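You operate a simulated robot arm through the tools that you are given. There is no shell and no other tool.

Carry out the task below with a simulated robot arm. There is one attempt and no reset: what you move stays moved.

Task
Lay the light strip in the border panel, dark beside light, tamp it flush and lock it.
Fine: take it from the trestle; use the tapping block and put it back; its turn button ends over it; leave the other button and the straightedge. Set down upright: tapping block.

Only the result counts: the job must be done as asked and must still hold three seconds after the hand-in. Knocking over, shifting, dropping, spilling or breaking anything else fails it.

Robot
A 7-joint arm with a three-finger gripper, fixed in place. Base frame: the origin is at the foot of the arm, x ahead of it, y to its left, z up. Units: mm, degrees, N and s.
Its first joint turns from -166.0 to 166.0 degrees. Payload 2.69 kg.
Tool frame: the origin (TCP) lies between the finger pads and is the grasp point; the fingertips stand 30 mm ahead of it; z points along the fingers, y is the line along which they close. Largest opening 128 mm; the body of the gripper starts 117 mm behind the TCP.
Orientation is that of the tool frame in the base frame, as a unit quaternion [w, x, y, z]. With the fingers straight down and closing along the base's y, the tool's x points along the base's -x, its y along +y and its z along -z.

Tools
- The arm moves only by the tool servo_tool. Its argument "series" is a list of rows, each a list of 7 numbers: the shift along the tool's x, y, z in mm, then the turn, a rotation vector about the tool's x, y, z in rad, then the opening, from 0 (shut) to 1 (fully open). In form: [[x, y, z, rx, ry, rz, fingers], ...]. A call has 1 to 20 rows; each row shifts and turns the commanded pose from where the row before left it, along the tool's axes as they then stand. Rows are played at 5 a second. More than 50 mm and 8.6 degrees between two rows, or a gripper value outside its range, and nothing of the call is played. Where a pose cannot be reached the arm comes as near as it can. A force on the tool above 40 N (or 10 N above the force at the start of the call, whichever is more), or a blocked arm, ends the call early, and 0.2 s more pass. The fingers move at their own pace and stop on an object; they squeeze with about 27 N. The grip force told is the motor's: it shows also when the fingers shut on nothing. Time passes only in rows, and 0.2 s behind the last, so rows that do not move let the fingers close. It gives the time, the measured TCP pose, the force on the tool (base axes), the opening and the grip force at its end, in the units of the frame above (readings bear some noise), with the torque about the TCP (base axes, N m) and any sound that the robot's microphone picked up, and new pictures: "pictures" is both (left out), scene, wrist or none.
- Cameras (640 x 400 px; columns grow to the right, rows downward): "scene" is fixed at [211.8, -502.6, 1640.1]; the picture's right is [0.80, -0.60, 0.00], its down [-0.29, -0.39, -0.87] and it looks along [0.52, 0.70, -0.49] (base axes); focal length 330 px, centre (320, 200). "wrist" rides on the gripper at [58, 54, -131] in the tool frame; the picture's right is [-0.68, 0.74, 0.00], its down [-0.62, -0.57, -0.55] and it looks along [-0.40, -0.37, 0.84] (tool axes); focal length 234 px, centre (320, 200). There is no depth. A picture from a camera that has moved, and an enlarged one, comes with that camera's place and axes in the base frame and with its lens. The place of the scene camera against the robot may be out by one fixed shift of up to 18 mm in any direction.
- raise_lower(by): slides the trunk up (or, below 0, down) by that many mm; the arm rides with it, the base frame stays. It gives what a move gives, with no picture.
- enlarge(camera, box): a new picture of the part [left, top, right, bottom] of that camera's present view, enlarged. It takes no simulated time.
- job_done(): hands the job in; it is judged then, once.

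Places have to be worked out from the pictures, the camera data and where the tool is seen. Open the gripper and draw the arm clear of the work before you hand the job in, unless the task says otherwise.

The tools are called after ">>>" as a command line: name --pt "numbers of a row" for each row, then --argument value for the rest, lists and objects as JSON in quotes. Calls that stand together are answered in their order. servo_tool: Moves the arm, as the interface text tells. Its arguments: {"type":"object","properties":{"series":{"type":"array"},"pictures":{"type":"string","enum":["both","scene","wrist","none"]}},"required":["series"]} The other tools are called the same way: raise_lower (by) slides the trunk up or down; enlarge (camera, box) takes an enlarged picture of a part of a camera's view; job_done () hands the job in.

At the start:

```text
t: 0.0
tcp_pos: [544.1, 454.3, 1300.3]
tool_rot: [-0.001, 0.001, 1.0, 0.0]
ft_force: [0.1, 0.0, 0.3]
ft_torque: [-0.01, -0.03, 0.01]
finger_gap: 128.0
grip_force: 0.0
trunk travel left (down, up): [-150.0, 200.0]
```

scene: 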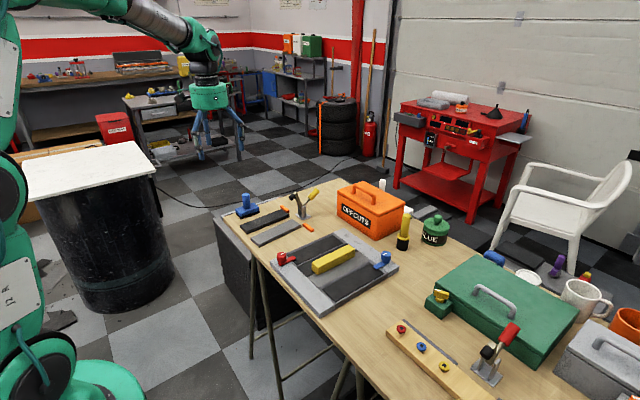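
wrist: 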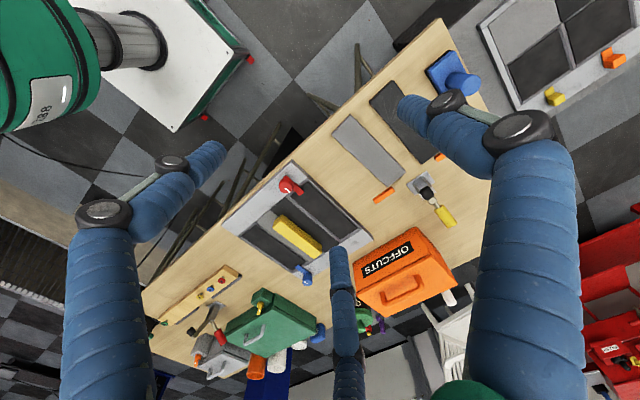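

I'll start by looking more closely at the work area: the panel, the strips, the buttons and the tapping block.

>>> enlarge --camera "scene" --box '[220, 170, 420, 320]'

>>> enlarge --camera "wrist" --box '[220, 40, 500, 290]'

```text
2.67 times, centred on (320, 245) of scene
camera zoom: at [211.8, -502.6, 1640.1], right [0.8, -0.6, 0.0], down [-0.29, -0.39, -0.87], along [0.52, 0.7, -0.49], focal length 879 px, centre (320, 80)
```

zoom: 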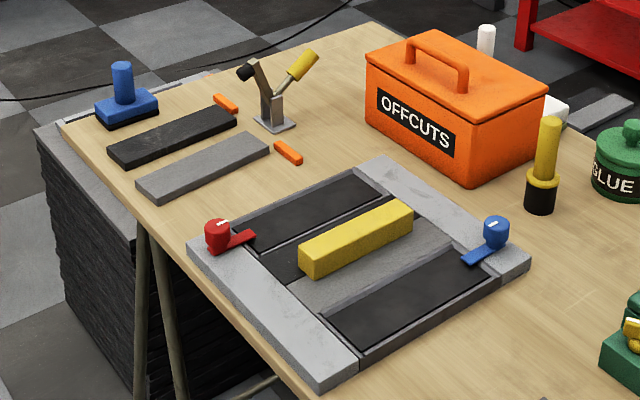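

```text
1.60 times, centred on (360, 165) of wrist
camera zoom: at [487.0, 508.1, 1432.2], right [0.68, 0.74, 0.0], down [0.62, -0.57, 0.55], along [0.4, -0.37, -0.84], focal length 375 px, centre (256, 256)
```

zoom: 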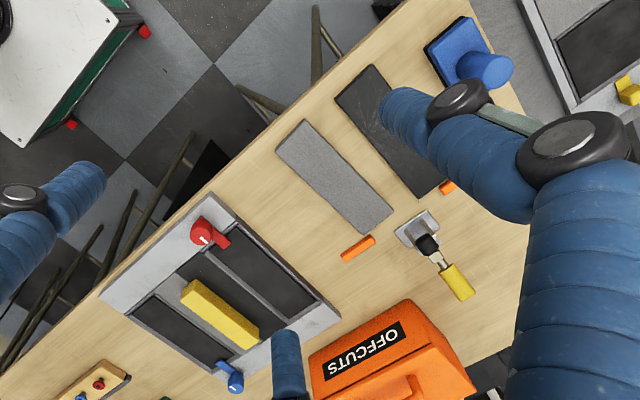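

The panel (red and blue buttons, yellow bar) appears around (760, 180), the light strip around (714, 456), and a blue block with a handle stands further left. I'll move the tool nearer to the panel, staying high, for better wrist views.

>>> servo_tool --pt "-30 -40 10 0 0 0 1" --pt "-30 -40 10 0 0 0 1" --pt "-30 -40 10 0 0 0 1" --pt "-30 -40 10 0 0 0 1" --pt "-10 -40 10 0 0 0 1" --pt "0 0 0 0 0 0 1"

```text
refused: row 1 steps farther than a row can; nothing moved
```

That step was just over 50 mm, so I'll use smaller rows.

>>> servo_tool --pt "-30 -35 10 0 0 0 1" --pt "-30 -35 10 0 0 0 1" --pt "-30 -35 10 0 0 0 1" --pt "-30 -35 10 0 0 0 1" --pt "-10 -40 10 0 0 0 1" --pt "0 0 0 0 0 0 1"

```text
t: 1.4
tcp_pos: [673.8, 273.4, 1249.7]
tool_rot: [0.001, 0.0, 1.0, 0.0]
ft_force: [-0.1, 0.6, 0.0]
ft_torque: [0.07, 0.02, 0.0]
finger_gap: 127.8
grip_force: 0.1
trunk travel left (down, up): [-150.0, 200.0]
camera wrist: at [616.9, 326.4, 1381.3], right [0.68, 0.74, 0.0], down [0.62, -0.57, 0.55], along [0.4, -0.37, -0.84], focal length 234 px, centre (320, 200)
```

scene: 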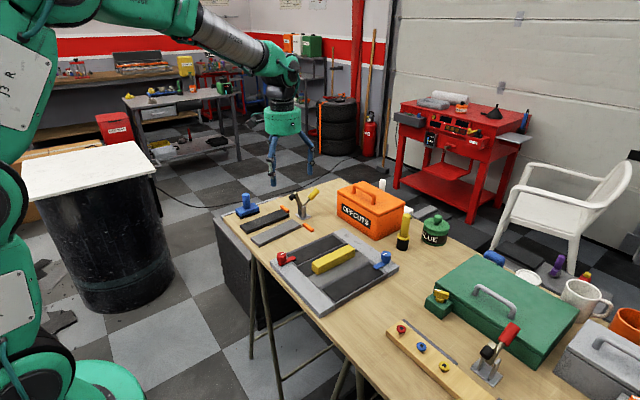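
wrist: 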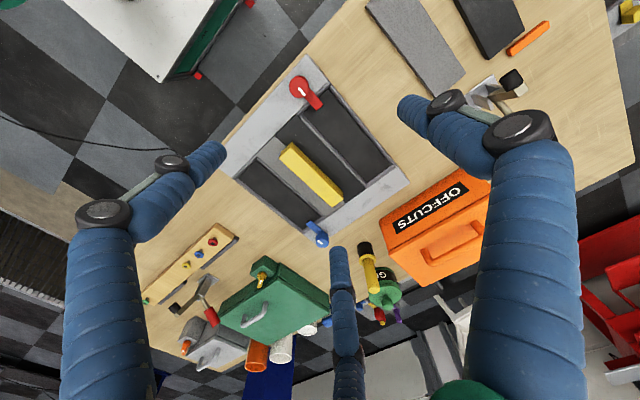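

>>> enlarge --camera "wrist" --box '[215, 45, 425, 255]'

>>> enlarge --camera "scene" --box '[262, 220, 402, 320]'

>>> enlarge --camera "scene" --box '[220, 175, 340, 255]'

>>> enlarge --camera "scene" --box '[110, 70, 250, 170]'

```text
1.90 times, centred on (320, 150) of wrist
camera zoom: at [616.9, 326.4, 1381.3], right [0.68, 0.74, 0.0], down [0.62, -0.57, 0.55], along [0.4, -0.37, -0.84], focal length 446 px, centre (320, 295)
```

zoom: 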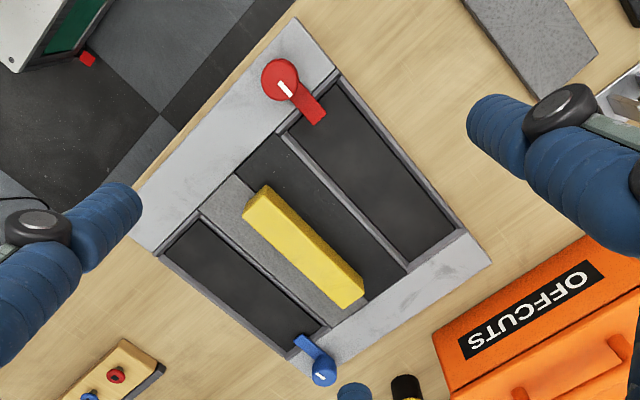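

```text
4.00 times, centred on (332, 270) of scene
camera zoom: at [211.8, -502.6, 1640.1], right [0.8, -0.6, 0.0], down [-0.29, -0.39, -0.87], along [0.52, 0.7, -0.49], focal length 1318 px, centre (272, -80)
```

zoom: 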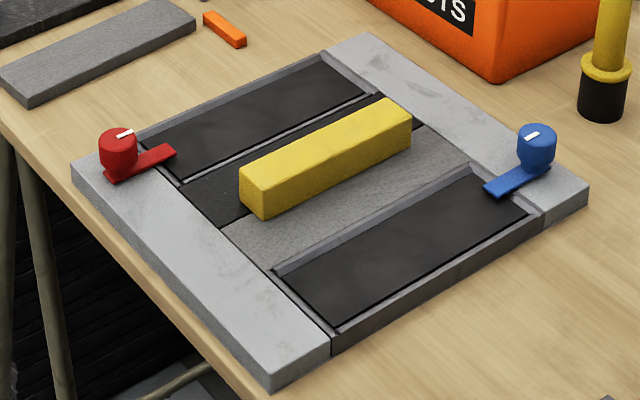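

```text
5.00 times, centred on (280, 215) of scene
camera zoom: at [211.8, -502.6, 1640.1], right [0.8, -0.6, 0.0], down [-0.29, -0.39, -0.87], along [0.52, 0.7, -0.49], focal length 1648 px, centre (520, 125)
```

zoom: 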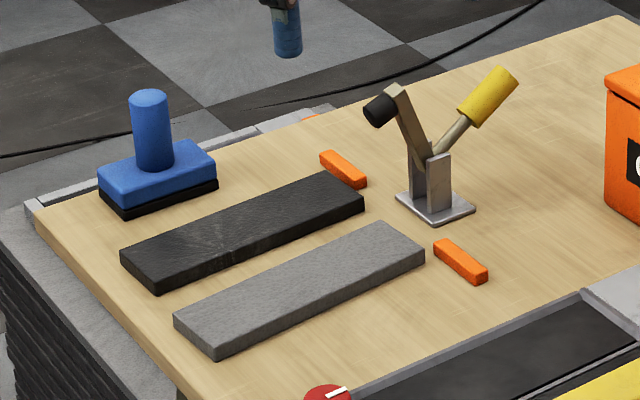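

```text
4.00 times, centred on (180, 120) of scene
camera zoom: at [211.8, -502.6, 1640.1], right [0.8, -0.6, 0.0], down [-0.29, -0.39, -0.87], along [0.52, 0.7, -0.49], focal length 1318 px, centre (880, 520)
```

zoom: 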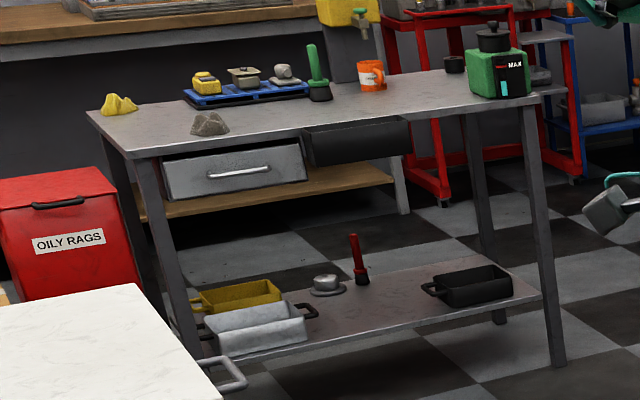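

The end slots A (by the red button) and D (by the blue) are empty, with dark then light inlaid between them. So the light strip goes in slot A beside the dark one, and the red lever currently overhangs that slot. Next I'll look closely at the light strip.

>>> servo_tool --pt "-9.5 31 30 0 0 0 1" --pt "-9.5 31 30 0 0 0 1" --pt "-9.5 31 30 0 0 0 1" --pt "-9.5 31 30 0 0 0 1" --pt "-9.5 31 30 0 0 0 1" --pt "-9.5 31 30 0 0 0 1" --pt "0 0 0 0 0 0 1" --pt "0 0 0 0 0 0 1"

```text
t: 3.2
tcp_pos: [730.9, 459.9, 1070.4]
tool_rot: [0.001, 0.002, 1.0, 0.001]
ft_force: [0.1, -0.4, -0.2]
ft_torque: [0.04, -0.02, 0.0]
finger_gap: 127.9
grip_force: 0.0
trunk travel left (down, up): [-150.0, 200.0]
camera wrist: at [673.1, 513.4, 1203.5], right [0.68, 0.74, 0.0], down [0.61, -0.57, 0.55], along [0.4, -0.37, -0.84], focal length 234 px, centre (320, 200)
```

scene: 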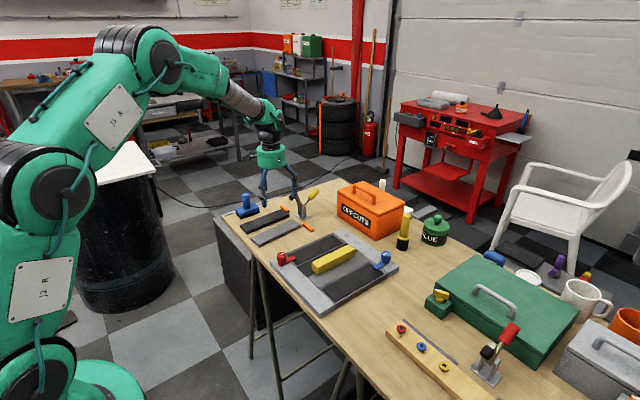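
wrist: 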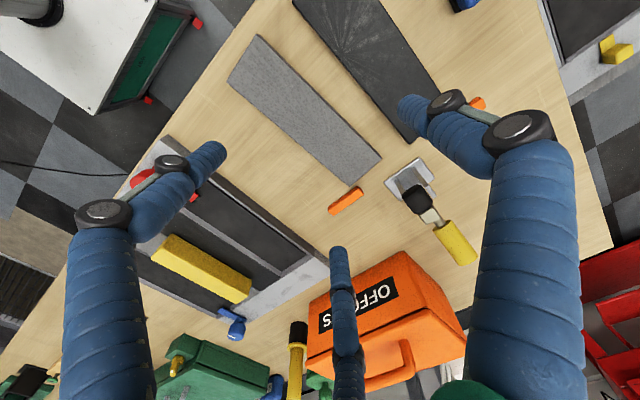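

The wrist view shows what look like three blue fingers rather than two. I'll enlarge the views of the gripper before relying on its geometry.

>>> enlarge --camera "scene" --box '[225, 120, 325, 220]'

>>> enlarge --camera "wrist" --box '[40, 80, 600, 400]'

```text
4.00 times, centred on (275, 170) of scene
camera zoom: at [211.8, -502.6, 1640.1], right [0.8, -0.6, 0.0], down [-0.29, -0.39, -0.87], along [0.52, 0.7, -0.49], focal length 1318 px, centre (500, 320)
```

zoom: 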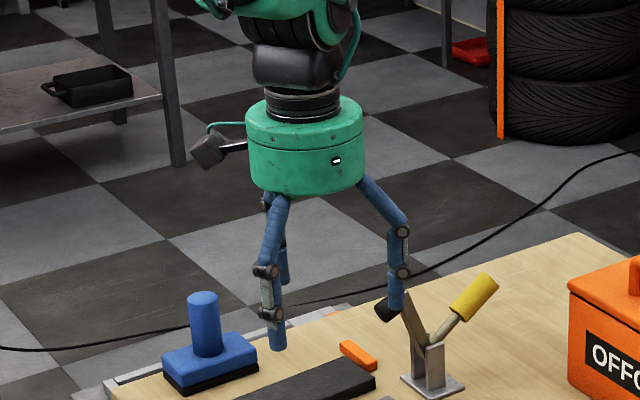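

```text
1.14 times, centred on (320, 240) of wrist
camera zoom: at [673.1, 513.4, 1203.5], right [0.68, 0.74, 0.0], down [0.61, -0.57, 0.55], along [0.4, -0.37, -0.84], focal length 268 px, centre (320, 154)
```

zoom: 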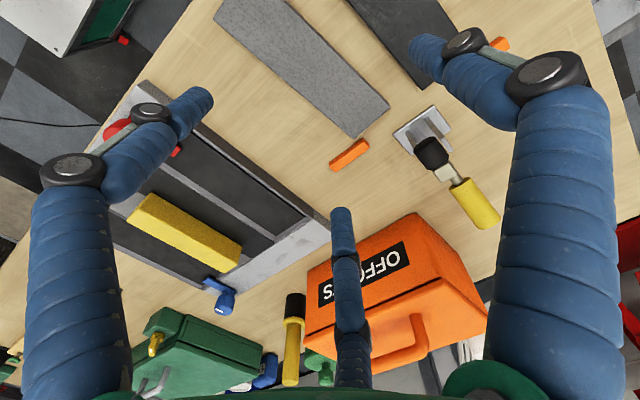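

I'll close the gripper in free air to see how the fingers actually behave.

>>> servo_tool --pt "0 0 0 0 0 0 0.3" --pt "0 0 0 0 0 0 0.3" --pt "0 0 0 0 0 0 0.3"

>>> enlarge --camera "scene" --box '[225, 120, 325, 220]'

>>> servo_tool --pt "0 0 0 0 0 0 0" --pt "0 0 0 0 0 0 0" --pt "0 0 0 0 0 0 0"

>>> enlarge --camera "scene" --box '[225, 120, 325, 220]'

```text
t: 4.0
tcp_pos: [730.4, 460.2, 1070.2]
tool_rot: [0.001, -0.001, 1.0, 0.0]
ft_force: [-0.4, 0.6, 0.4]
ft_torque: [0.01, 0.02, -0.03]
finger_gap: 38.4
grip_force: 0.1
trunk travel left (down, up): [-150.0, 200.0]
camera wrist: at [673.3, 513.5, 1202.9], right [0.68, 0.74, 0.0], down [0.62, -0.57, 0.55], along [0.4, -0.37, -0.84], focal length 234 px, centre (320, 200)
```

scene: 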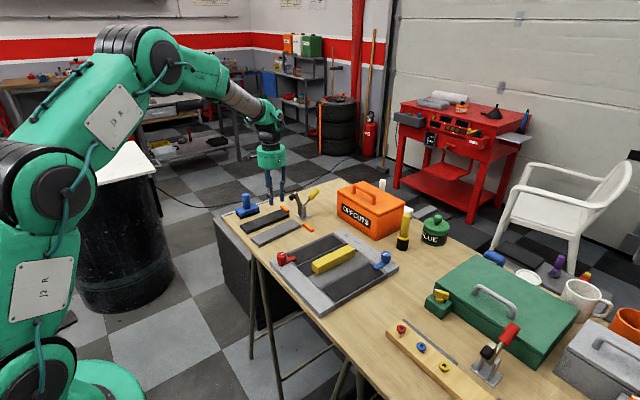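
wrist: 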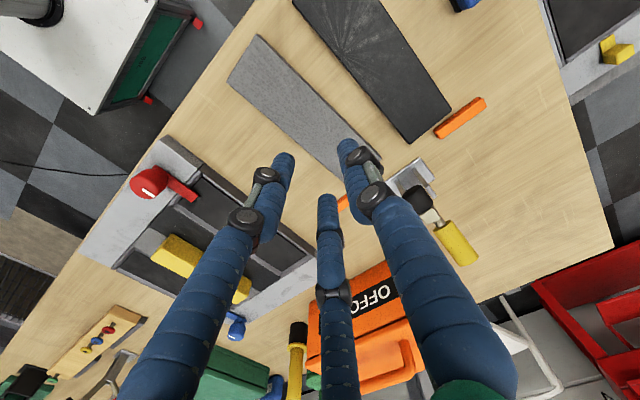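

```text
4.00 times, centred on (275, 170) of scene
camera zoom: at [211.8, -502.6, 1640.1], right [0.8, -0.6, 0.0], down [-0.29, -0.39, -0.87], along [0.52, 0.7, -0.49], focal length 1318 px, centre (500, 320)
```

zoom: 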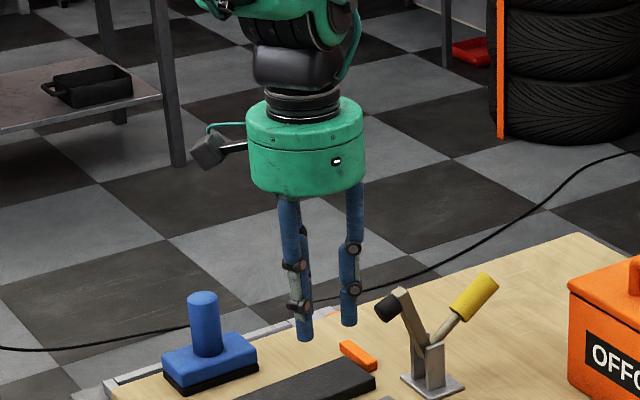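

```text
t: 4.8
tcp_pos: [731.5, 461.3, 1071.0]
tool_rot: [0.0, 0.0, 1.0, 0.0]
ft_force: [-0.6, -0.3, 0.2]
ft_torque: [0.03, 0.02, 0.03]
finger_gap: 2.2
grip_force: 27.0
trunk travel left (down, up): [-150.0, 200.0]
camera wrist: at [673.3, 513.6, 1202.9], right [0.68, 0.74, 0.0], down [0.62, -0.57, 0.55], along [0.4, -0.37, -0.84], focal length 234 px, centre (320, 200)
```

scene: 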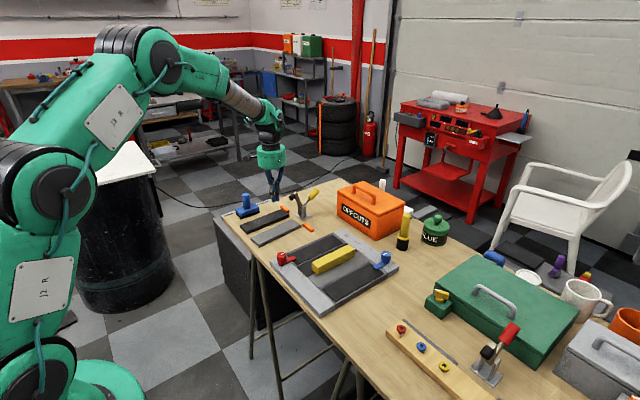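
wrist: 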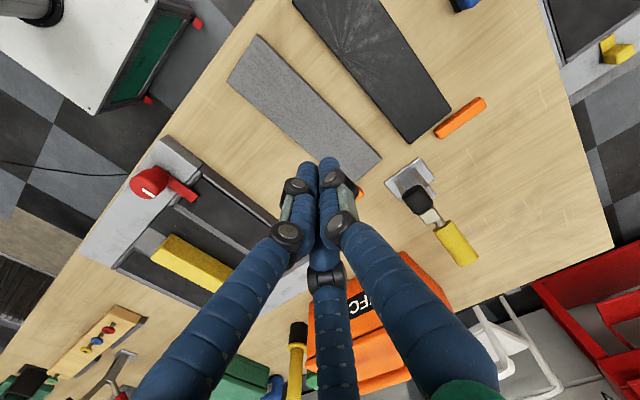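

```text
4.00 times, centred on (275, 170) of scene
camera zoom: at [211.8, -502.6, 1640.1], right [0.8, -0.6, 0.0], down [-0.29, -0.39, -0.87], along [0.52, 0.7, -0.49], focal length 1318 px, centre (500, 320)
```

zoom: 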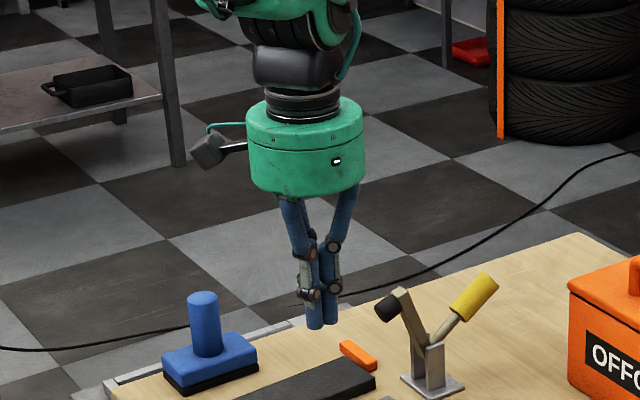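

The picture shows a three-finger skin, but the fingers close along tool y toward the TCP as described. Next I'll measure the light strip from this view, and check the block and dark strip.

>>> enlarge --camera "wrist" --box '[210, 20, 400, 200]'

>>> enlarge --camera "wrist" --box '[70, 120, 310, 300]'

```text
2.22 times, centred on (305, 110) of wrist
camera zoom: at [673.3, 513.6, 1202.9], right [0.68, 0.74, 0.0], down [0.62, -0.57, 0.55], along [0.4, -0.37, -0.84], focal length 520 px, centre (353, 400)
```

zoom: 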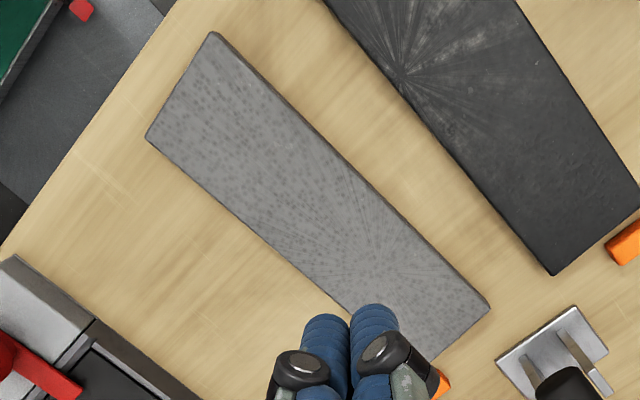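

```text
2.22 times, centred on (190, 210) of wrist
camera zoom: at [673.3, 513.6, 1202.9], right [0.68, 0.74, 0.0], down [0.62, -0.57, 0.55], along [0.4, -0.37, -0.84], focal length 520 px, centre (609, 178)
```

zoom: 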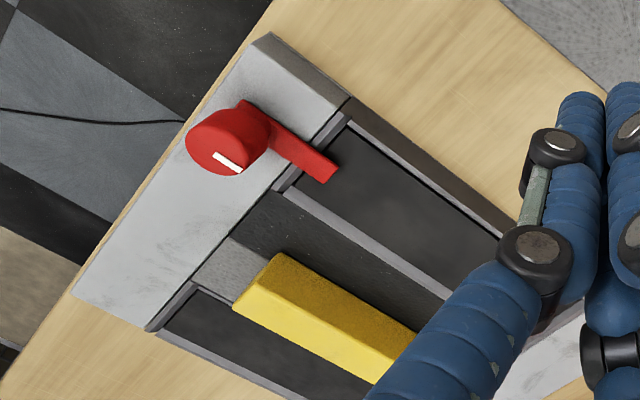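

The strip centre is near (725, 451), with top z about 900 and yaw about +5°. The red knob is near (632, 264), with its top at about z 957. I'll go above the red knob first and look.

>>> servo_tool --pt "19.8 -39.4 2 0 0 0 0.6" --pt "19.8 -39.4 2 0 0 0 0.6" --pt "19.8 -39.4 2 0 0 0 0.6" --pt "19.8 -39.4 2 0 0 0 0.6" --pt "19.8 -39.4 2 0 0 0 0.6" --pt "0 0 0 0 0 0 0.6" --pt "0 0 0 0 0 0 0.6"

>>> enlarge --camera "wrist" --box '[200, 80, 440, 230]'

>>> enlarge --camera "scene" --box '[242, 190, 342, 290]'

```text
t: 6.4
tcp_pos: [631.2, 263.0, 1063.6]
tool_rot: [0.0, 0.0, 1.0, 0.0]
ft_force: [0.1, 0.1, 0.0]
ft_torque: [0.01, 0.0, -0.02]
finger_gap: 76.6
grip_force: 0.1
trunk travel left (down, up): [-150.0, 200.0]
camera wrist: at [573.8, 315.3, 1195.1], right [0.68, 0.74, 0.0], down [0.62, -0.57, 0.55], along [0.4, -0.37, -0.84], focal length 234 px, centre (320, 200)
```

scene: 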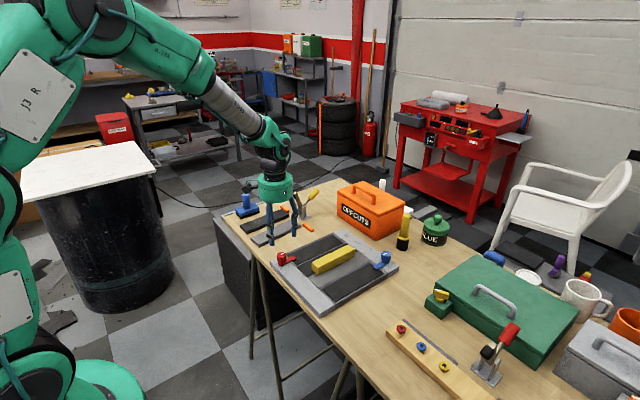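
wrist: 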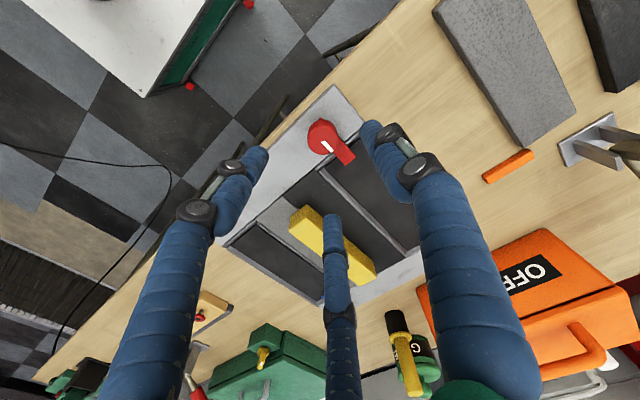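

```text
2.67 times, centred on (320, 155) of wrist
camera zoom: at [573.8, 315.3, 1195.1], right [0.68, 0.74, 0.0], down [0.62, -0.57, 0.55], along [0.4, -0.37, -0.84], focal length 624 px, centre (320, 320)
```

zoom: 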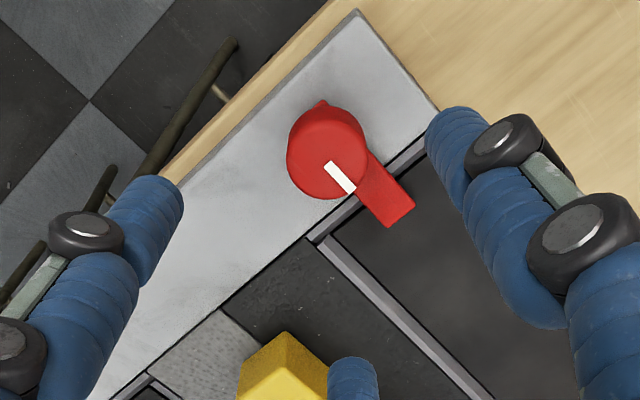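

```text
4.00 times, centred on (292, 240) of scene
camera zoom: at [211.8, -502.6, 1640.1], right [0.8, -0.6, 0.0], down [-0.29, -0.39, -0.87], along [0.52, 0.7, -0.49], focal length 1318 px, centre (432, 40)
```

zoom: 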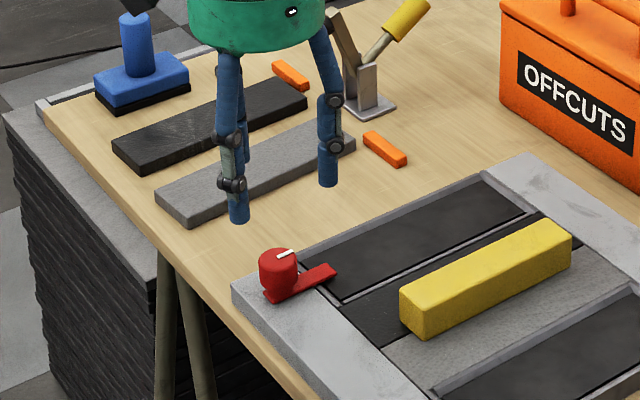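

The knob axis is at about (633, 264.5) with its top at z 957 and diameter about 31 mm. Its lever points +x and overhangs slot A. I'll descend and grip the knob above the lever.

>>> servo_tool --pt "-2 1.5 30 0 0 0 0.6" --pt "0 0 30 0 0 0 0.6" --pt "0 0 25 0 0 0 0.6" --pt "0 0 15 0 0 0 0.6" --pt "0 0 0 0 0 0 0.6" --pt "0 0 0 0 0 0 0.6"

>>> enlarge --camera "scene" --box '[242, 190, 342, 290]'

>>> enlarge --camera "wrist" --box '[200, 100, 440, 250]'

```text
t: 7.8
tcp_pos: [632.9, 265.2, 960.6]
tool_rot: [0.0, 0.001, 1.0, -0.001]
ft_force: [-1.3, 0.4, -0.2]
ft_torque: [0.0, -0.01, 0.0]
finger_gap: 76.4
grip_force: 0.0
trunk travel left (down, up): [-150.0, 200.0]
camera wrist: at [575.9, 317.2, 1092.9], right [0.68, 0.74, 0.0], down [0.62, -0.57, 0.55], along [0.4, -0.37, -0.84], focal length 234 px, centre (320, 200)
```

scene: 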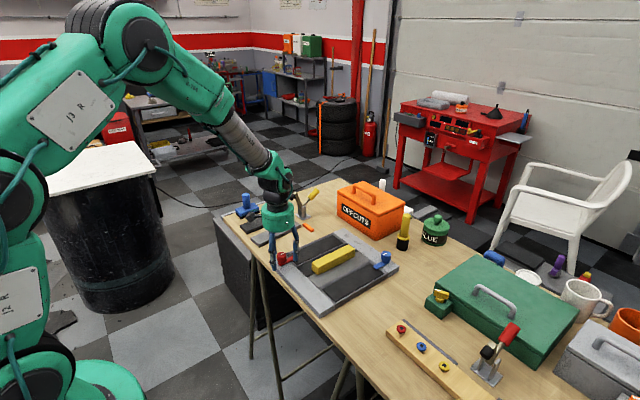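
wrist: 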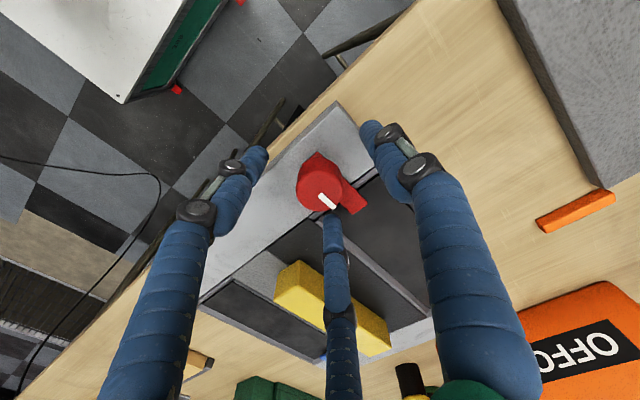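

```text
4.00 times, centred on (292, 240) of scene
camera zoom: at [211.8, -502.6, 1640.1], right [0.8, -0.6, 0.0], down [-0.29, -0.39, -0.87], along [0.52, 0.7, -0.49], focal length 1318 px, centre (432, 40)
```

zoom: 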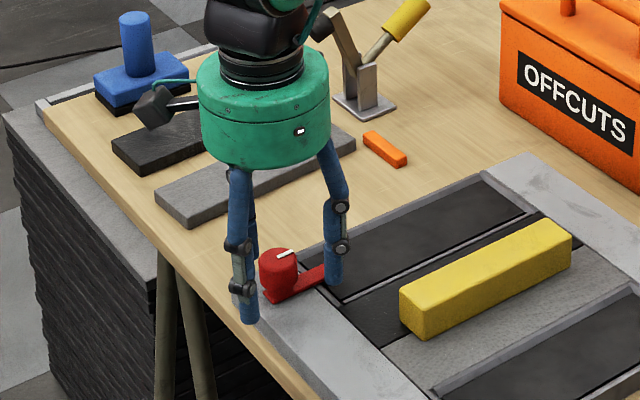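

```text
2.67 times, centred on (320, 175) of wrist
camera zoom: at [575.9, 317.2, 1092.9], right [0.68, 0.74, 0.0], down [0.62, -0.57, 0.55], along [0.4, -0.37, -0.84], focal length 624 px, centre (320, 267)
```

zoom: 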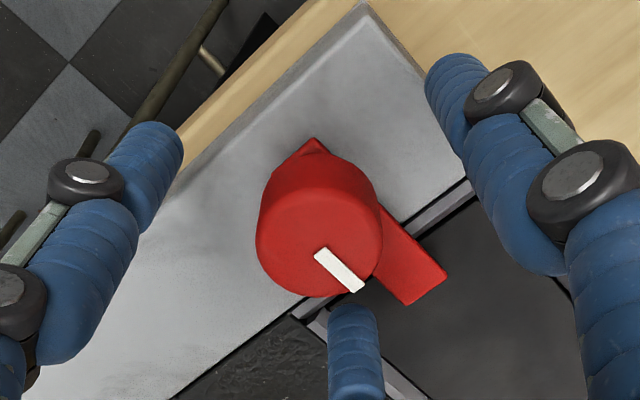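

The fingers straddle the knob with nothing touching. I'll close on it.

>>> servo_tool --pt "-1 -1 0 0 0 0 0.4" --pt "0 0 0 0 0 0 0.2" --pt "0 0 0 0 0 0 0" --pt "0 0 0 0 0 0 0" --pt "0 0 0 0 0 0 0"

>>> enlarge --camera "scene" --box '[242, 190, 342, 290]'

```text
t: 9.0
tcp_pos: [634.3, 263.2, 960.8]
tool_rot: [0.0, 0.0, 1.0, 0.0]
ft_force: [-5.0, 3.8, 0.6]
ft_torque: [0.1, 0.14, 0.03]
finger_gap: 30.8
grip_force: 44.8
trunk travel left (down, up): [-150.0, 200.0]
camera wrist: at [576.6, 316.5, 1092.6], right [0.68, 0.74, 0.0], down [0.62, -0.57, 0.55], along [0.4, -0.37, -0.84], focal length 234 px, centre (320, 200)
```

scene: 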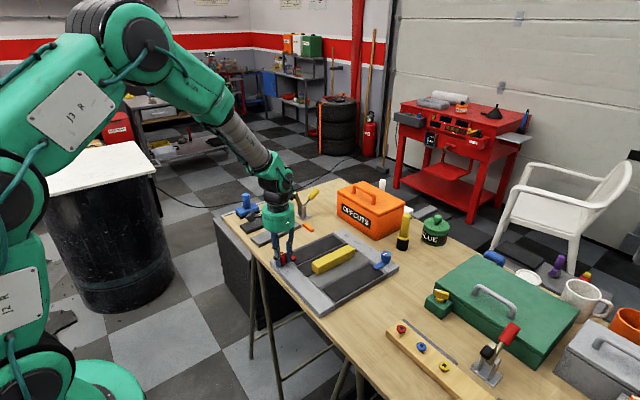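
wrist: 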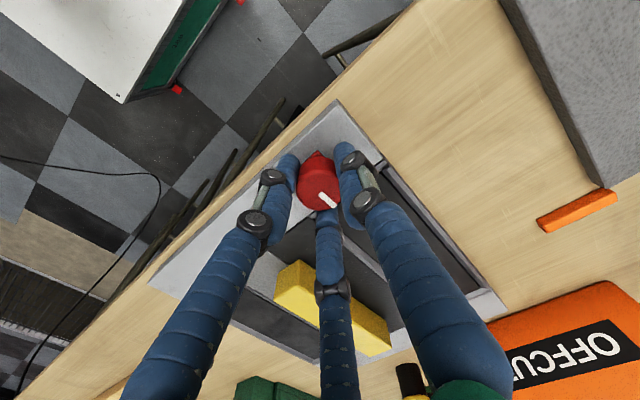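

```text
4.00 times, centred on (292, 240) of scene
camera zoom: at [211.8, -502.6, 1640.1], right [0.8, -0.6, 0.0], down [-0.29, -0.39, -0.87], along [0.52, 0.7, -0.49], focal length 1318 px, centre (432, 40)
```

zoom: 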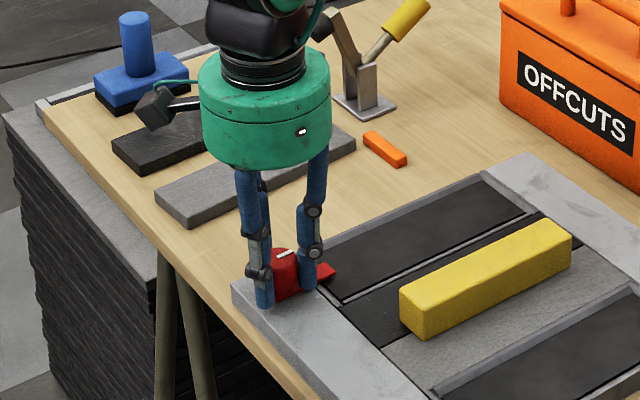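

I have the knob (gap 30.8). I'll turn it clockwise from above so the lever swings toward -y, checking partway.

>>> servo_tool --pt "0 0 0 0 0 0.13 0" --pt "0 0 0 0 0 0.13 0" --pt "0 0 0 0 0 0.13 0" --pt "0 0 0 0 0 0.13 0" --pt "0 0 0 0 0 0 0"

>>> enlarge --camera "scene" --box '[242, 190, 342, 290]'

```text
t: 10.2
tcp_pos: [634.3, 262.8, 960.8]
tool_rot: [0.0, 0.258, 0.966, 0.0]
ft_force: [-12.9, -11.0, 4.9]
ft_torque: [-0.38, 0.4, 0.45]
finger_gap: 30.8
grip_force: 45.2
trunk travel left (down, up): [-150.0, 200.0]
camera wrist: at [611.1, 338.4, 1092.5], right [0.95, 0.3, 0.0], down [0.25, -0.8, 0.55], along [0.16, -0.52, -0.84], focal length 234 px, centre (320, 200)
```

scene: 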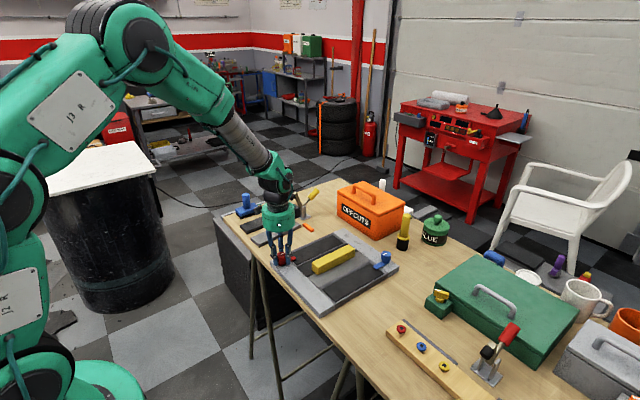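
wrist: 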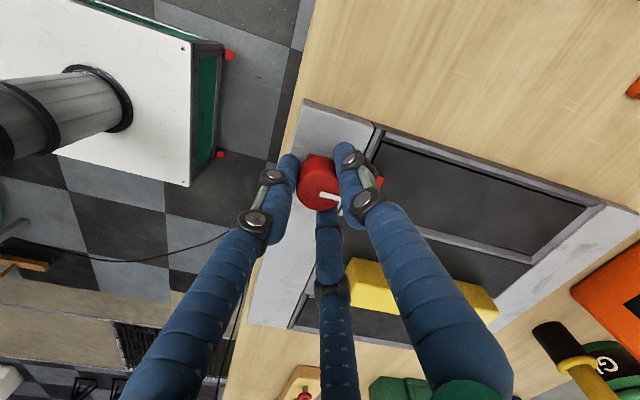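

```text
4.00 times, centred on (292, 240) of scene
camera zoom: at [211.8, -502.6, 1640.1], right [0.8, -0.6, 0.0], down [-0.29, -0.39, -0.87], along [0.52, 0.7, -0.49], focal length 1318 px, centre (432, 40)
```

zoom: 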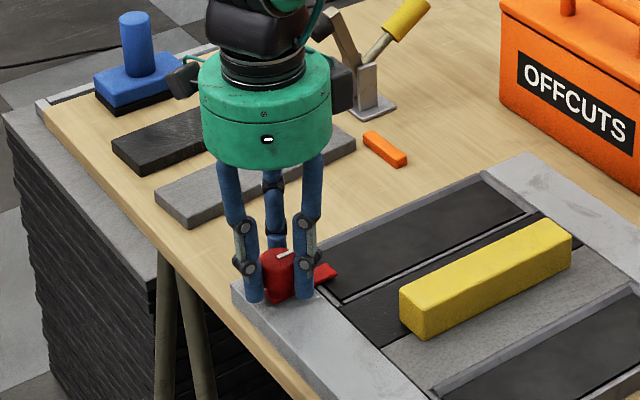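

The tool turned 30° but the white mark and lever did not follow, so the grip slipped against a stop or stiff joint (0.45 N·m). I'll turn back and then the other way.

>>> servo_tool --pt "0 0 0 0 0 -0.13 0" --pt "0 0 0 0 0 -0.13 0" --pt "0 0 0 0 0 -0.13 0" --pt "0 0 0 0 0 -0.13 0" --pt "0 0 0 0 0 -0.13 0" --pt "0 0 0 0 0 -0.13 0" --pt "0 0 0 0 0 -0.13 0" --pt "0 0 0 0 0 0 0"

>>> enlarge --camera "scene" --box '[242, 190, 342, 290]'

```text
t: 12.0
tcp_pos: [634.6, 264.0, 960.5]
tool_rot: [-0.001, -0.194, 0.981, -0.001]
ft_force: [-13.9, -17.4, -2.4]
ft_torque: [-0.4, 0.33, 0.01]
finger_gap: 30.8
grip_force: 45.4
trunk travel left (down, up): [-150.0, 200.0]
camera wrist: at [560.5, 290.1, 1092.6], right [0.34, 0.94, 0.0], down [0.79, -0.29, 0.55], along [0.51, -0.19, -0.84], focal length 234 px, centre (320, 200)
```

scene: 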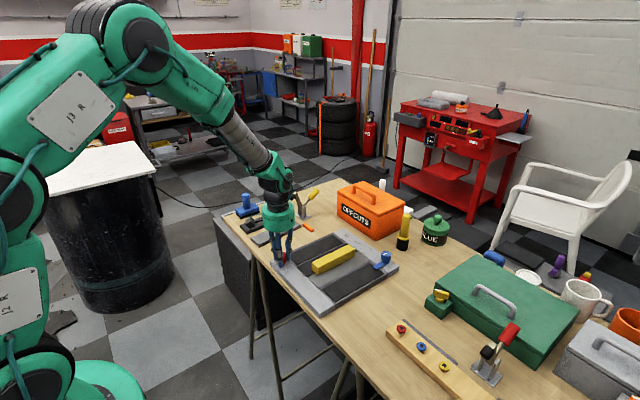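
wrist: 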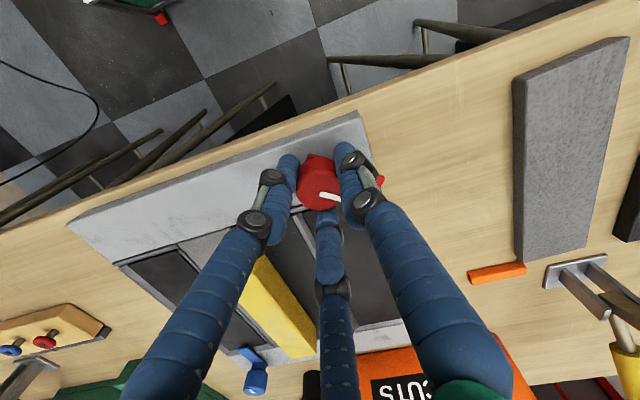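

```text
4.00 times, centred on (292, 240) of scene
camera zoom: at [211.8, -502.6, 1640.1], right [0.8, -0.6, 0.0], down [-0.29, -0.39, -0.87], along [0.52, 0.7, -0.49], focal length 1318 px, centre (432, 40)
```

zoom: 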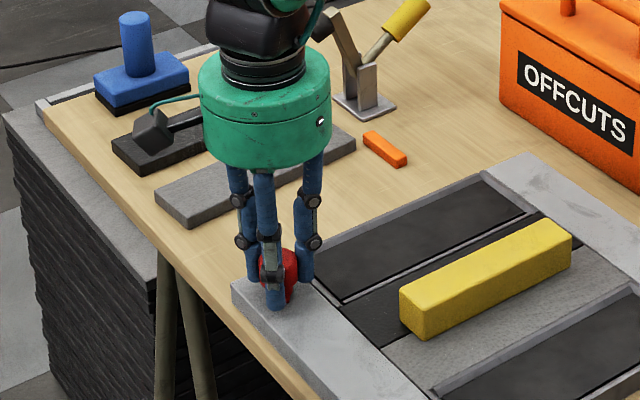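

The mark now moves with the gripper, so the button turns counter-clockwise from above and the lever is at about +52° toward +y. I'll continue to about 90°, with a small centring shift to relieve the side load.

>>> servo_tool --pt "1.0 -0.4 0 0 0 -0.13 0" --pt "0 0 0 0 0 -0.13 0" --pt "0 0 0 0 0 -0.13 0" --pt "0 0 0 0 0 -0.13 0" --pt "0 0 0 0 0 -0.13 0" --pt "0 0 0 0 0 0 0"

>>> enlarge --camera "scene" --box '[242, 190, 342, 290]'

```text
t: 13.4
tcp_pos: [634.5, 264.4, 959.8]
tool_rot: [0.0, -0.497, 0.868, 0.0]
ft_force: [-10.2, -16.9, -3.2]
ft_torque: [-0.35, 0.18, 0.02]
finger_gap: 31.1
grip_force: 45.6
trunk travel left (down, up): [-150.0, 200.0]
camera wrist: at [559.0, 239.3, 1092.5], right [-0.29, 0.96, 0.0], down [0.8, 0.24, 0.55], along [0.52, 0.16, -0.84], focal length 234 px, centre (320, 200)
```

scene: 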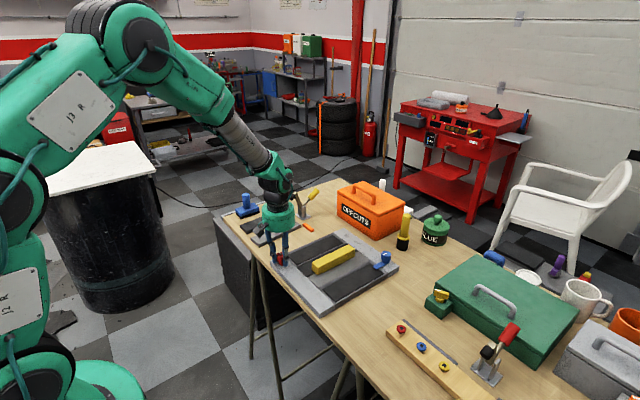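
wrist: 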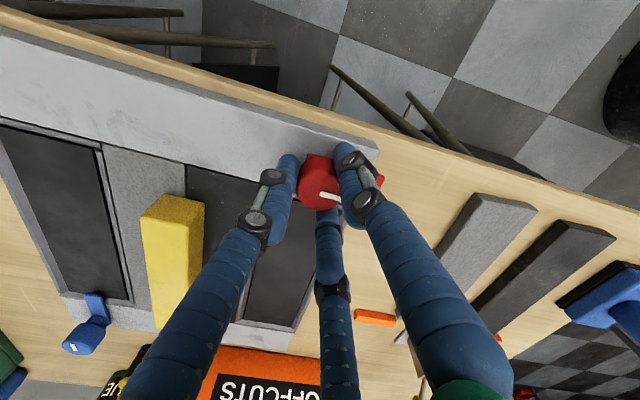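

```text
4.00 times, centred on (292, 240) of scene
camera zoom: at [211.8, -502.6, 1640.1], right [0.8, -0.6, 0.0], down [-0.29, -0.39, -0.87], along [0.52, 0.7, -0.49], focal length 1318 px, centre (432, 40)
```

zoom: 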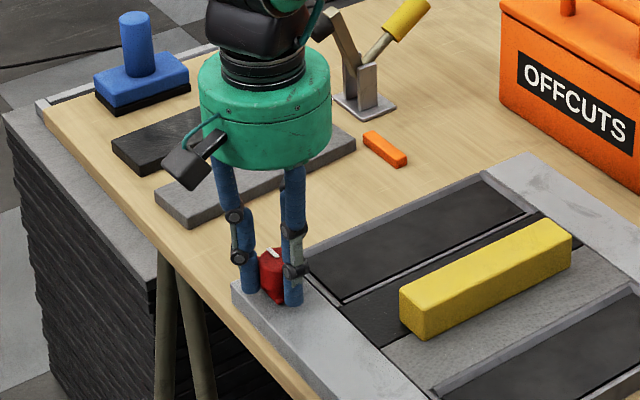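

The lever is now about 90° round, along +y on the border. I'll release, lift straight up, and rotate back to about 4.8° yaw to match the strip.

>>> servo_tool --pt "0 0 0 0 0 0 0.5" --pt "0 0 0 0 0 0 0.5" --pt "0 0 -40 0 0 0 0.6" --pt "0 0 -40 0 0 0 0.8" --pt "0 0 -30 0 0 0.1366 1" --pt "0 0 0 0 0 0.1366 1" --pt "0 0 0 0 0 0.1366 1" --pt "0 0 0 0 0 0.1366 1" --pt "0 0 0 0 0 0.1366 1" --pt "0 0 0 0 0 0.1366 1" --pt "0 0 0 0 0 0.1366 1" --pt "0 0 0 0 0 0 1"

>>> enlarge --camera "wrist" --box '[200, 80, 440, 230]'

>>> enlarge --camera "scene" --box '[242, 190, 342, 290]'

```text
t: 16.0
tcp_pos: [635.3, 263.9, 1070.7]
tool_rot: [0.0, -0.04, 0.999, 0.0]
ft_force: [0.2, -0.9, -0.8]
ft_torque: [0.04, 0.02, 0.0]
finger_gap: 128.0
grip_force: 0.1
trunk travel left (down, up): [-150.0, 200.0]
camera wrist: at [573.0, 311.5, 1202.3], right [0.61, 0.79, 0.0], down [0.66, -0.51, 0.55], along [0.43, -0.34, -0.84], focal length 234 px, centre (320, 200)
```

scene: 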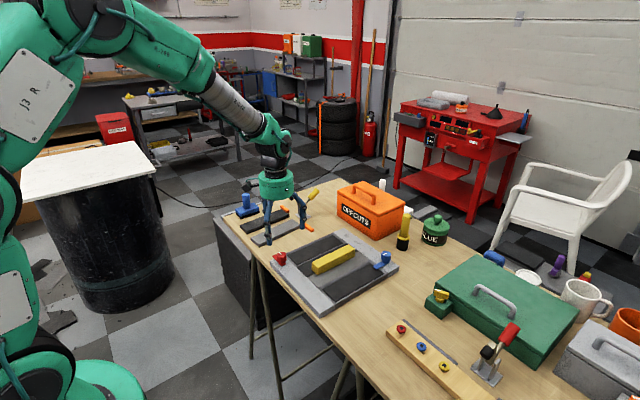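
wrist: 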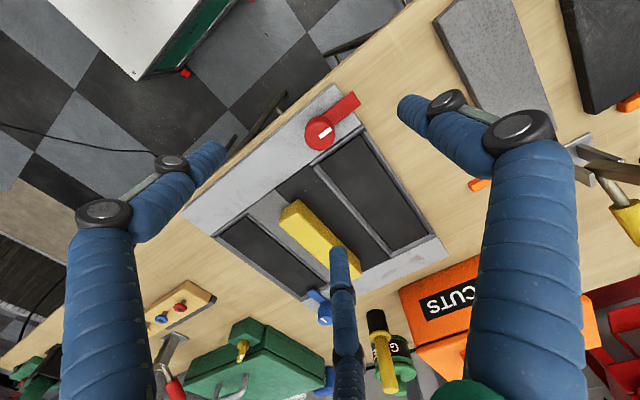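

```text
2.67 times, centred on (320, 155) of wrist
camera zoom: at [573.0, 311.5, 1202.3], right [0.61, 0.79, 0.0], down [0.66, -0.51, 0.55], along [0.43, -0.34, -0.84], focal length 624 px, centre (320, 320)
```

zoom: 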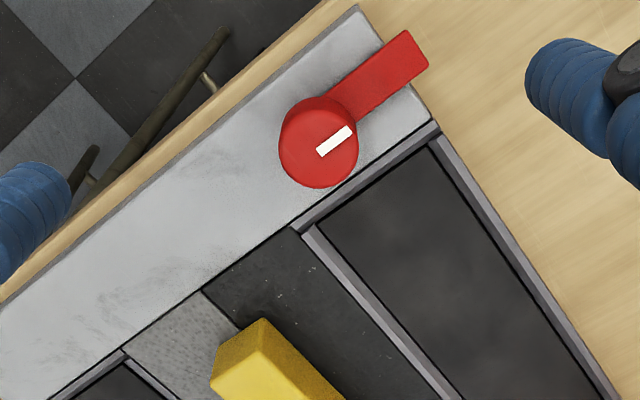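

```text
4.00 times, centred on (292, 240) of scene
camera zoom: at [211.8, -502.6, 1640.1], right [0.8, -0.6, 0.0], down [-0.29, -0.39, -0.87], along [0.52, 0.7, -0.49], focal length 1318 px, centre (432, 40)
```

zoom: 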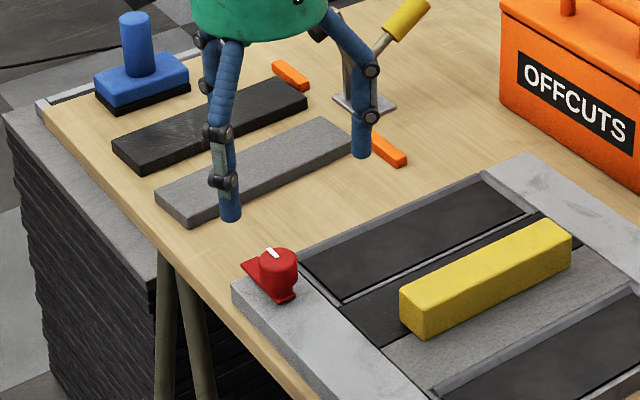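

The lever now lies clear of slot A. I'll move for a close look at the slot to measure its opening and lip.

>>> servo_tool --pt "-31.8 -20.6 20 0 0 0 1" --pt "-31.8 -20.6 20 0 0 0 1" --pt "-31.8 -20.6 20 0 0 0 1" --pt "0 0 0 0 0 0 1" --pictures "wrist"

>>> enlarge --camera "wrist" --box '[160, 0, 480, 200]'

```text
t: 17.0
tcp_pos: [735.9, 210.7, 1009.1]
tool_rot: [0.0, -0.043, 0.999, 0.0]
ft_force: [-0.1, -0.2, -0.3]
ft_torque: [0.0, 0.05, 0.01]
finger_gap: 127.9
grip_force: 0.1
trunk travel left (down, up): [-150.0, 200.0]
camera wrist: at [673.7, 257.9, 1142.0], right [0.61, 0.79, 0.0], down [0.66, -0.51, 0.55], along [0.43, -0.34, -0.84], focal length 234 px, centre (320, 200)
```

wrist: 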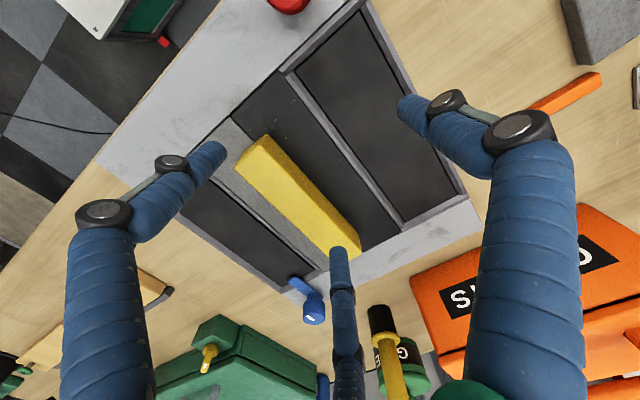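

```text
2.00 times, centred on (320, 100) of wrist
camera zoom: at [673.7, 257.9, 1142.0], right [0.61, 0.79, 0.0], down [0.66, -0.51, 0.55], along [0.43, -0.34, -0.84], focal length 468 px, centre (320, 400)
```

zoom: 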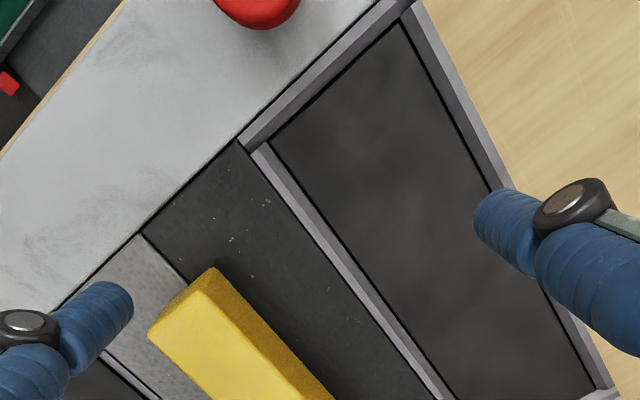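

Comparing this view with the last puts the panel top near z 920. Slot A's opening runs y≈233–294.5 and starts at x≈673.5. Next I'll measure the far end.

>>> enlarge --camera "wrist" --box '[350, 130, 510, 250]'

```text
3.33 times, centred on (430, 190) of wrist
camera zoom: at [673.7, 257.9, 1142.0], right [0.61, 0.79, 0.0], down [0.66, -0.51, 0.55], along [0.43, -0.34, -0.84], focal length 781 px, centre (-47, 233)
```

zoom: 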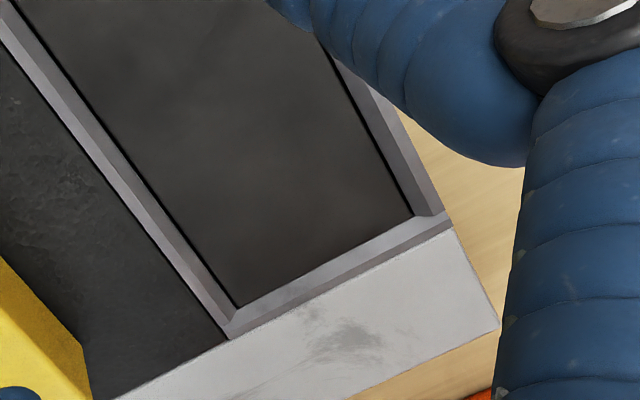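

The geometry hinges on exact heights, so I'll go above the strip at moderate height for another view, then use finger contact to fix z.

>>> servo_tool --pt "-1.9 48 0 0 0 0 1" --pt "-1.9 48 0 0 0 0 1" --pt "-1.9 48 0 0 0 0 1" --pt "-1.9 48 0 0 0 0 1" --pt "-1.9 48 0 0 0 0 1" --pt "0 0 10 0 0 0 1" --pt "0 0 0 0 0 0 1"

>>> enlarge --camera "wrist" --box '[190, 30, 430, 230]'

>>> enlarge --camera "scene" --box '[222, 170, 322, 270]'

```text
t: 18.6
tcp_pos: [721.6, 449.2, 1000.0]
tool_rot: [0.0, -0.04, 0.999, 0.001]
ft_force: [-0.4, 0.3, -0.3]
ft_torque: [0.0, 0.02, 0.04]
finger_gap: 128.1
grip_force: 0.0
trunk travel left (down, up): [-150.0, 200.0]
camera wrist: at [660.5, 497.5, 1131.8], right [0.61, 0.79, 0.0], down [0.66, -0.51, 0.55], along [0.43, -0.34, -0.84], focal length 234 px, centre (320, 200)
```

scene: 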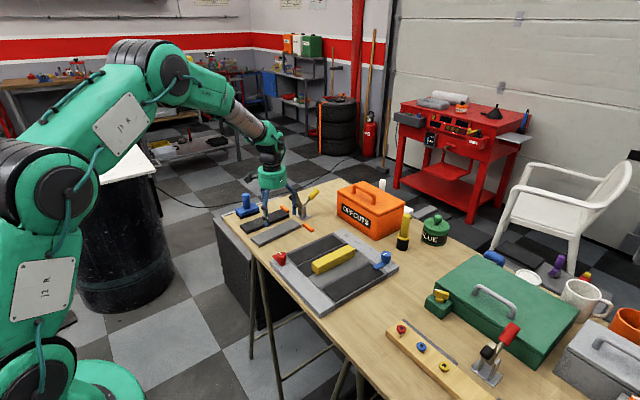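
wrist: 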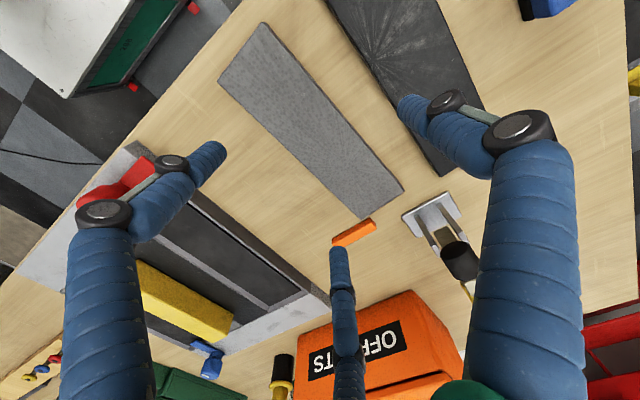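

```text
2.00 times, centred on (310, 130) of wrist
camera zoom: at [660.5, 497.5, 1131.8], right [0.61, 0.79, 0.0], down [0.66, -0.51, 0.55], along [0.43, -0.34, -0.84], focal length 468 px, centre (340, 340)
```

zoom: 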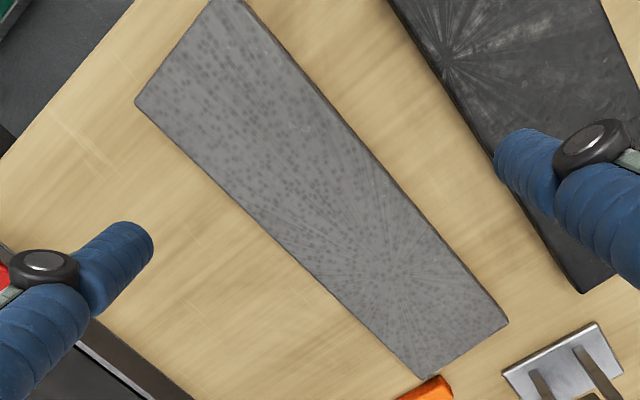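

```text
4.00 times, centred on (272, 220) of scene
camera zoom: at [211.8, -502.6, 1640.1], right [0.8, -0.6, 0.0], down [-0.29, -0.39, -0.87], along [0.52, 0.7, -0.49], focal length 1318 px, centre (512, 120)
```

zoom: 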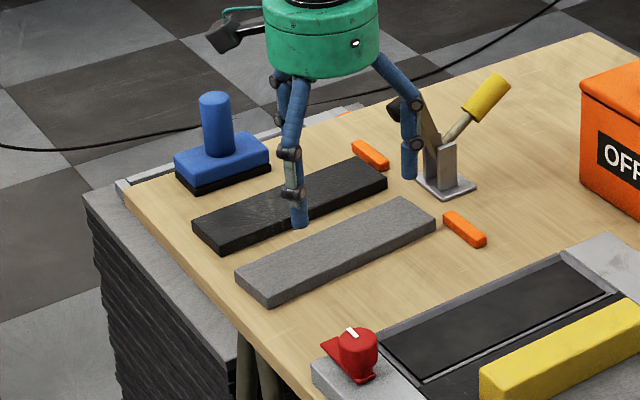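

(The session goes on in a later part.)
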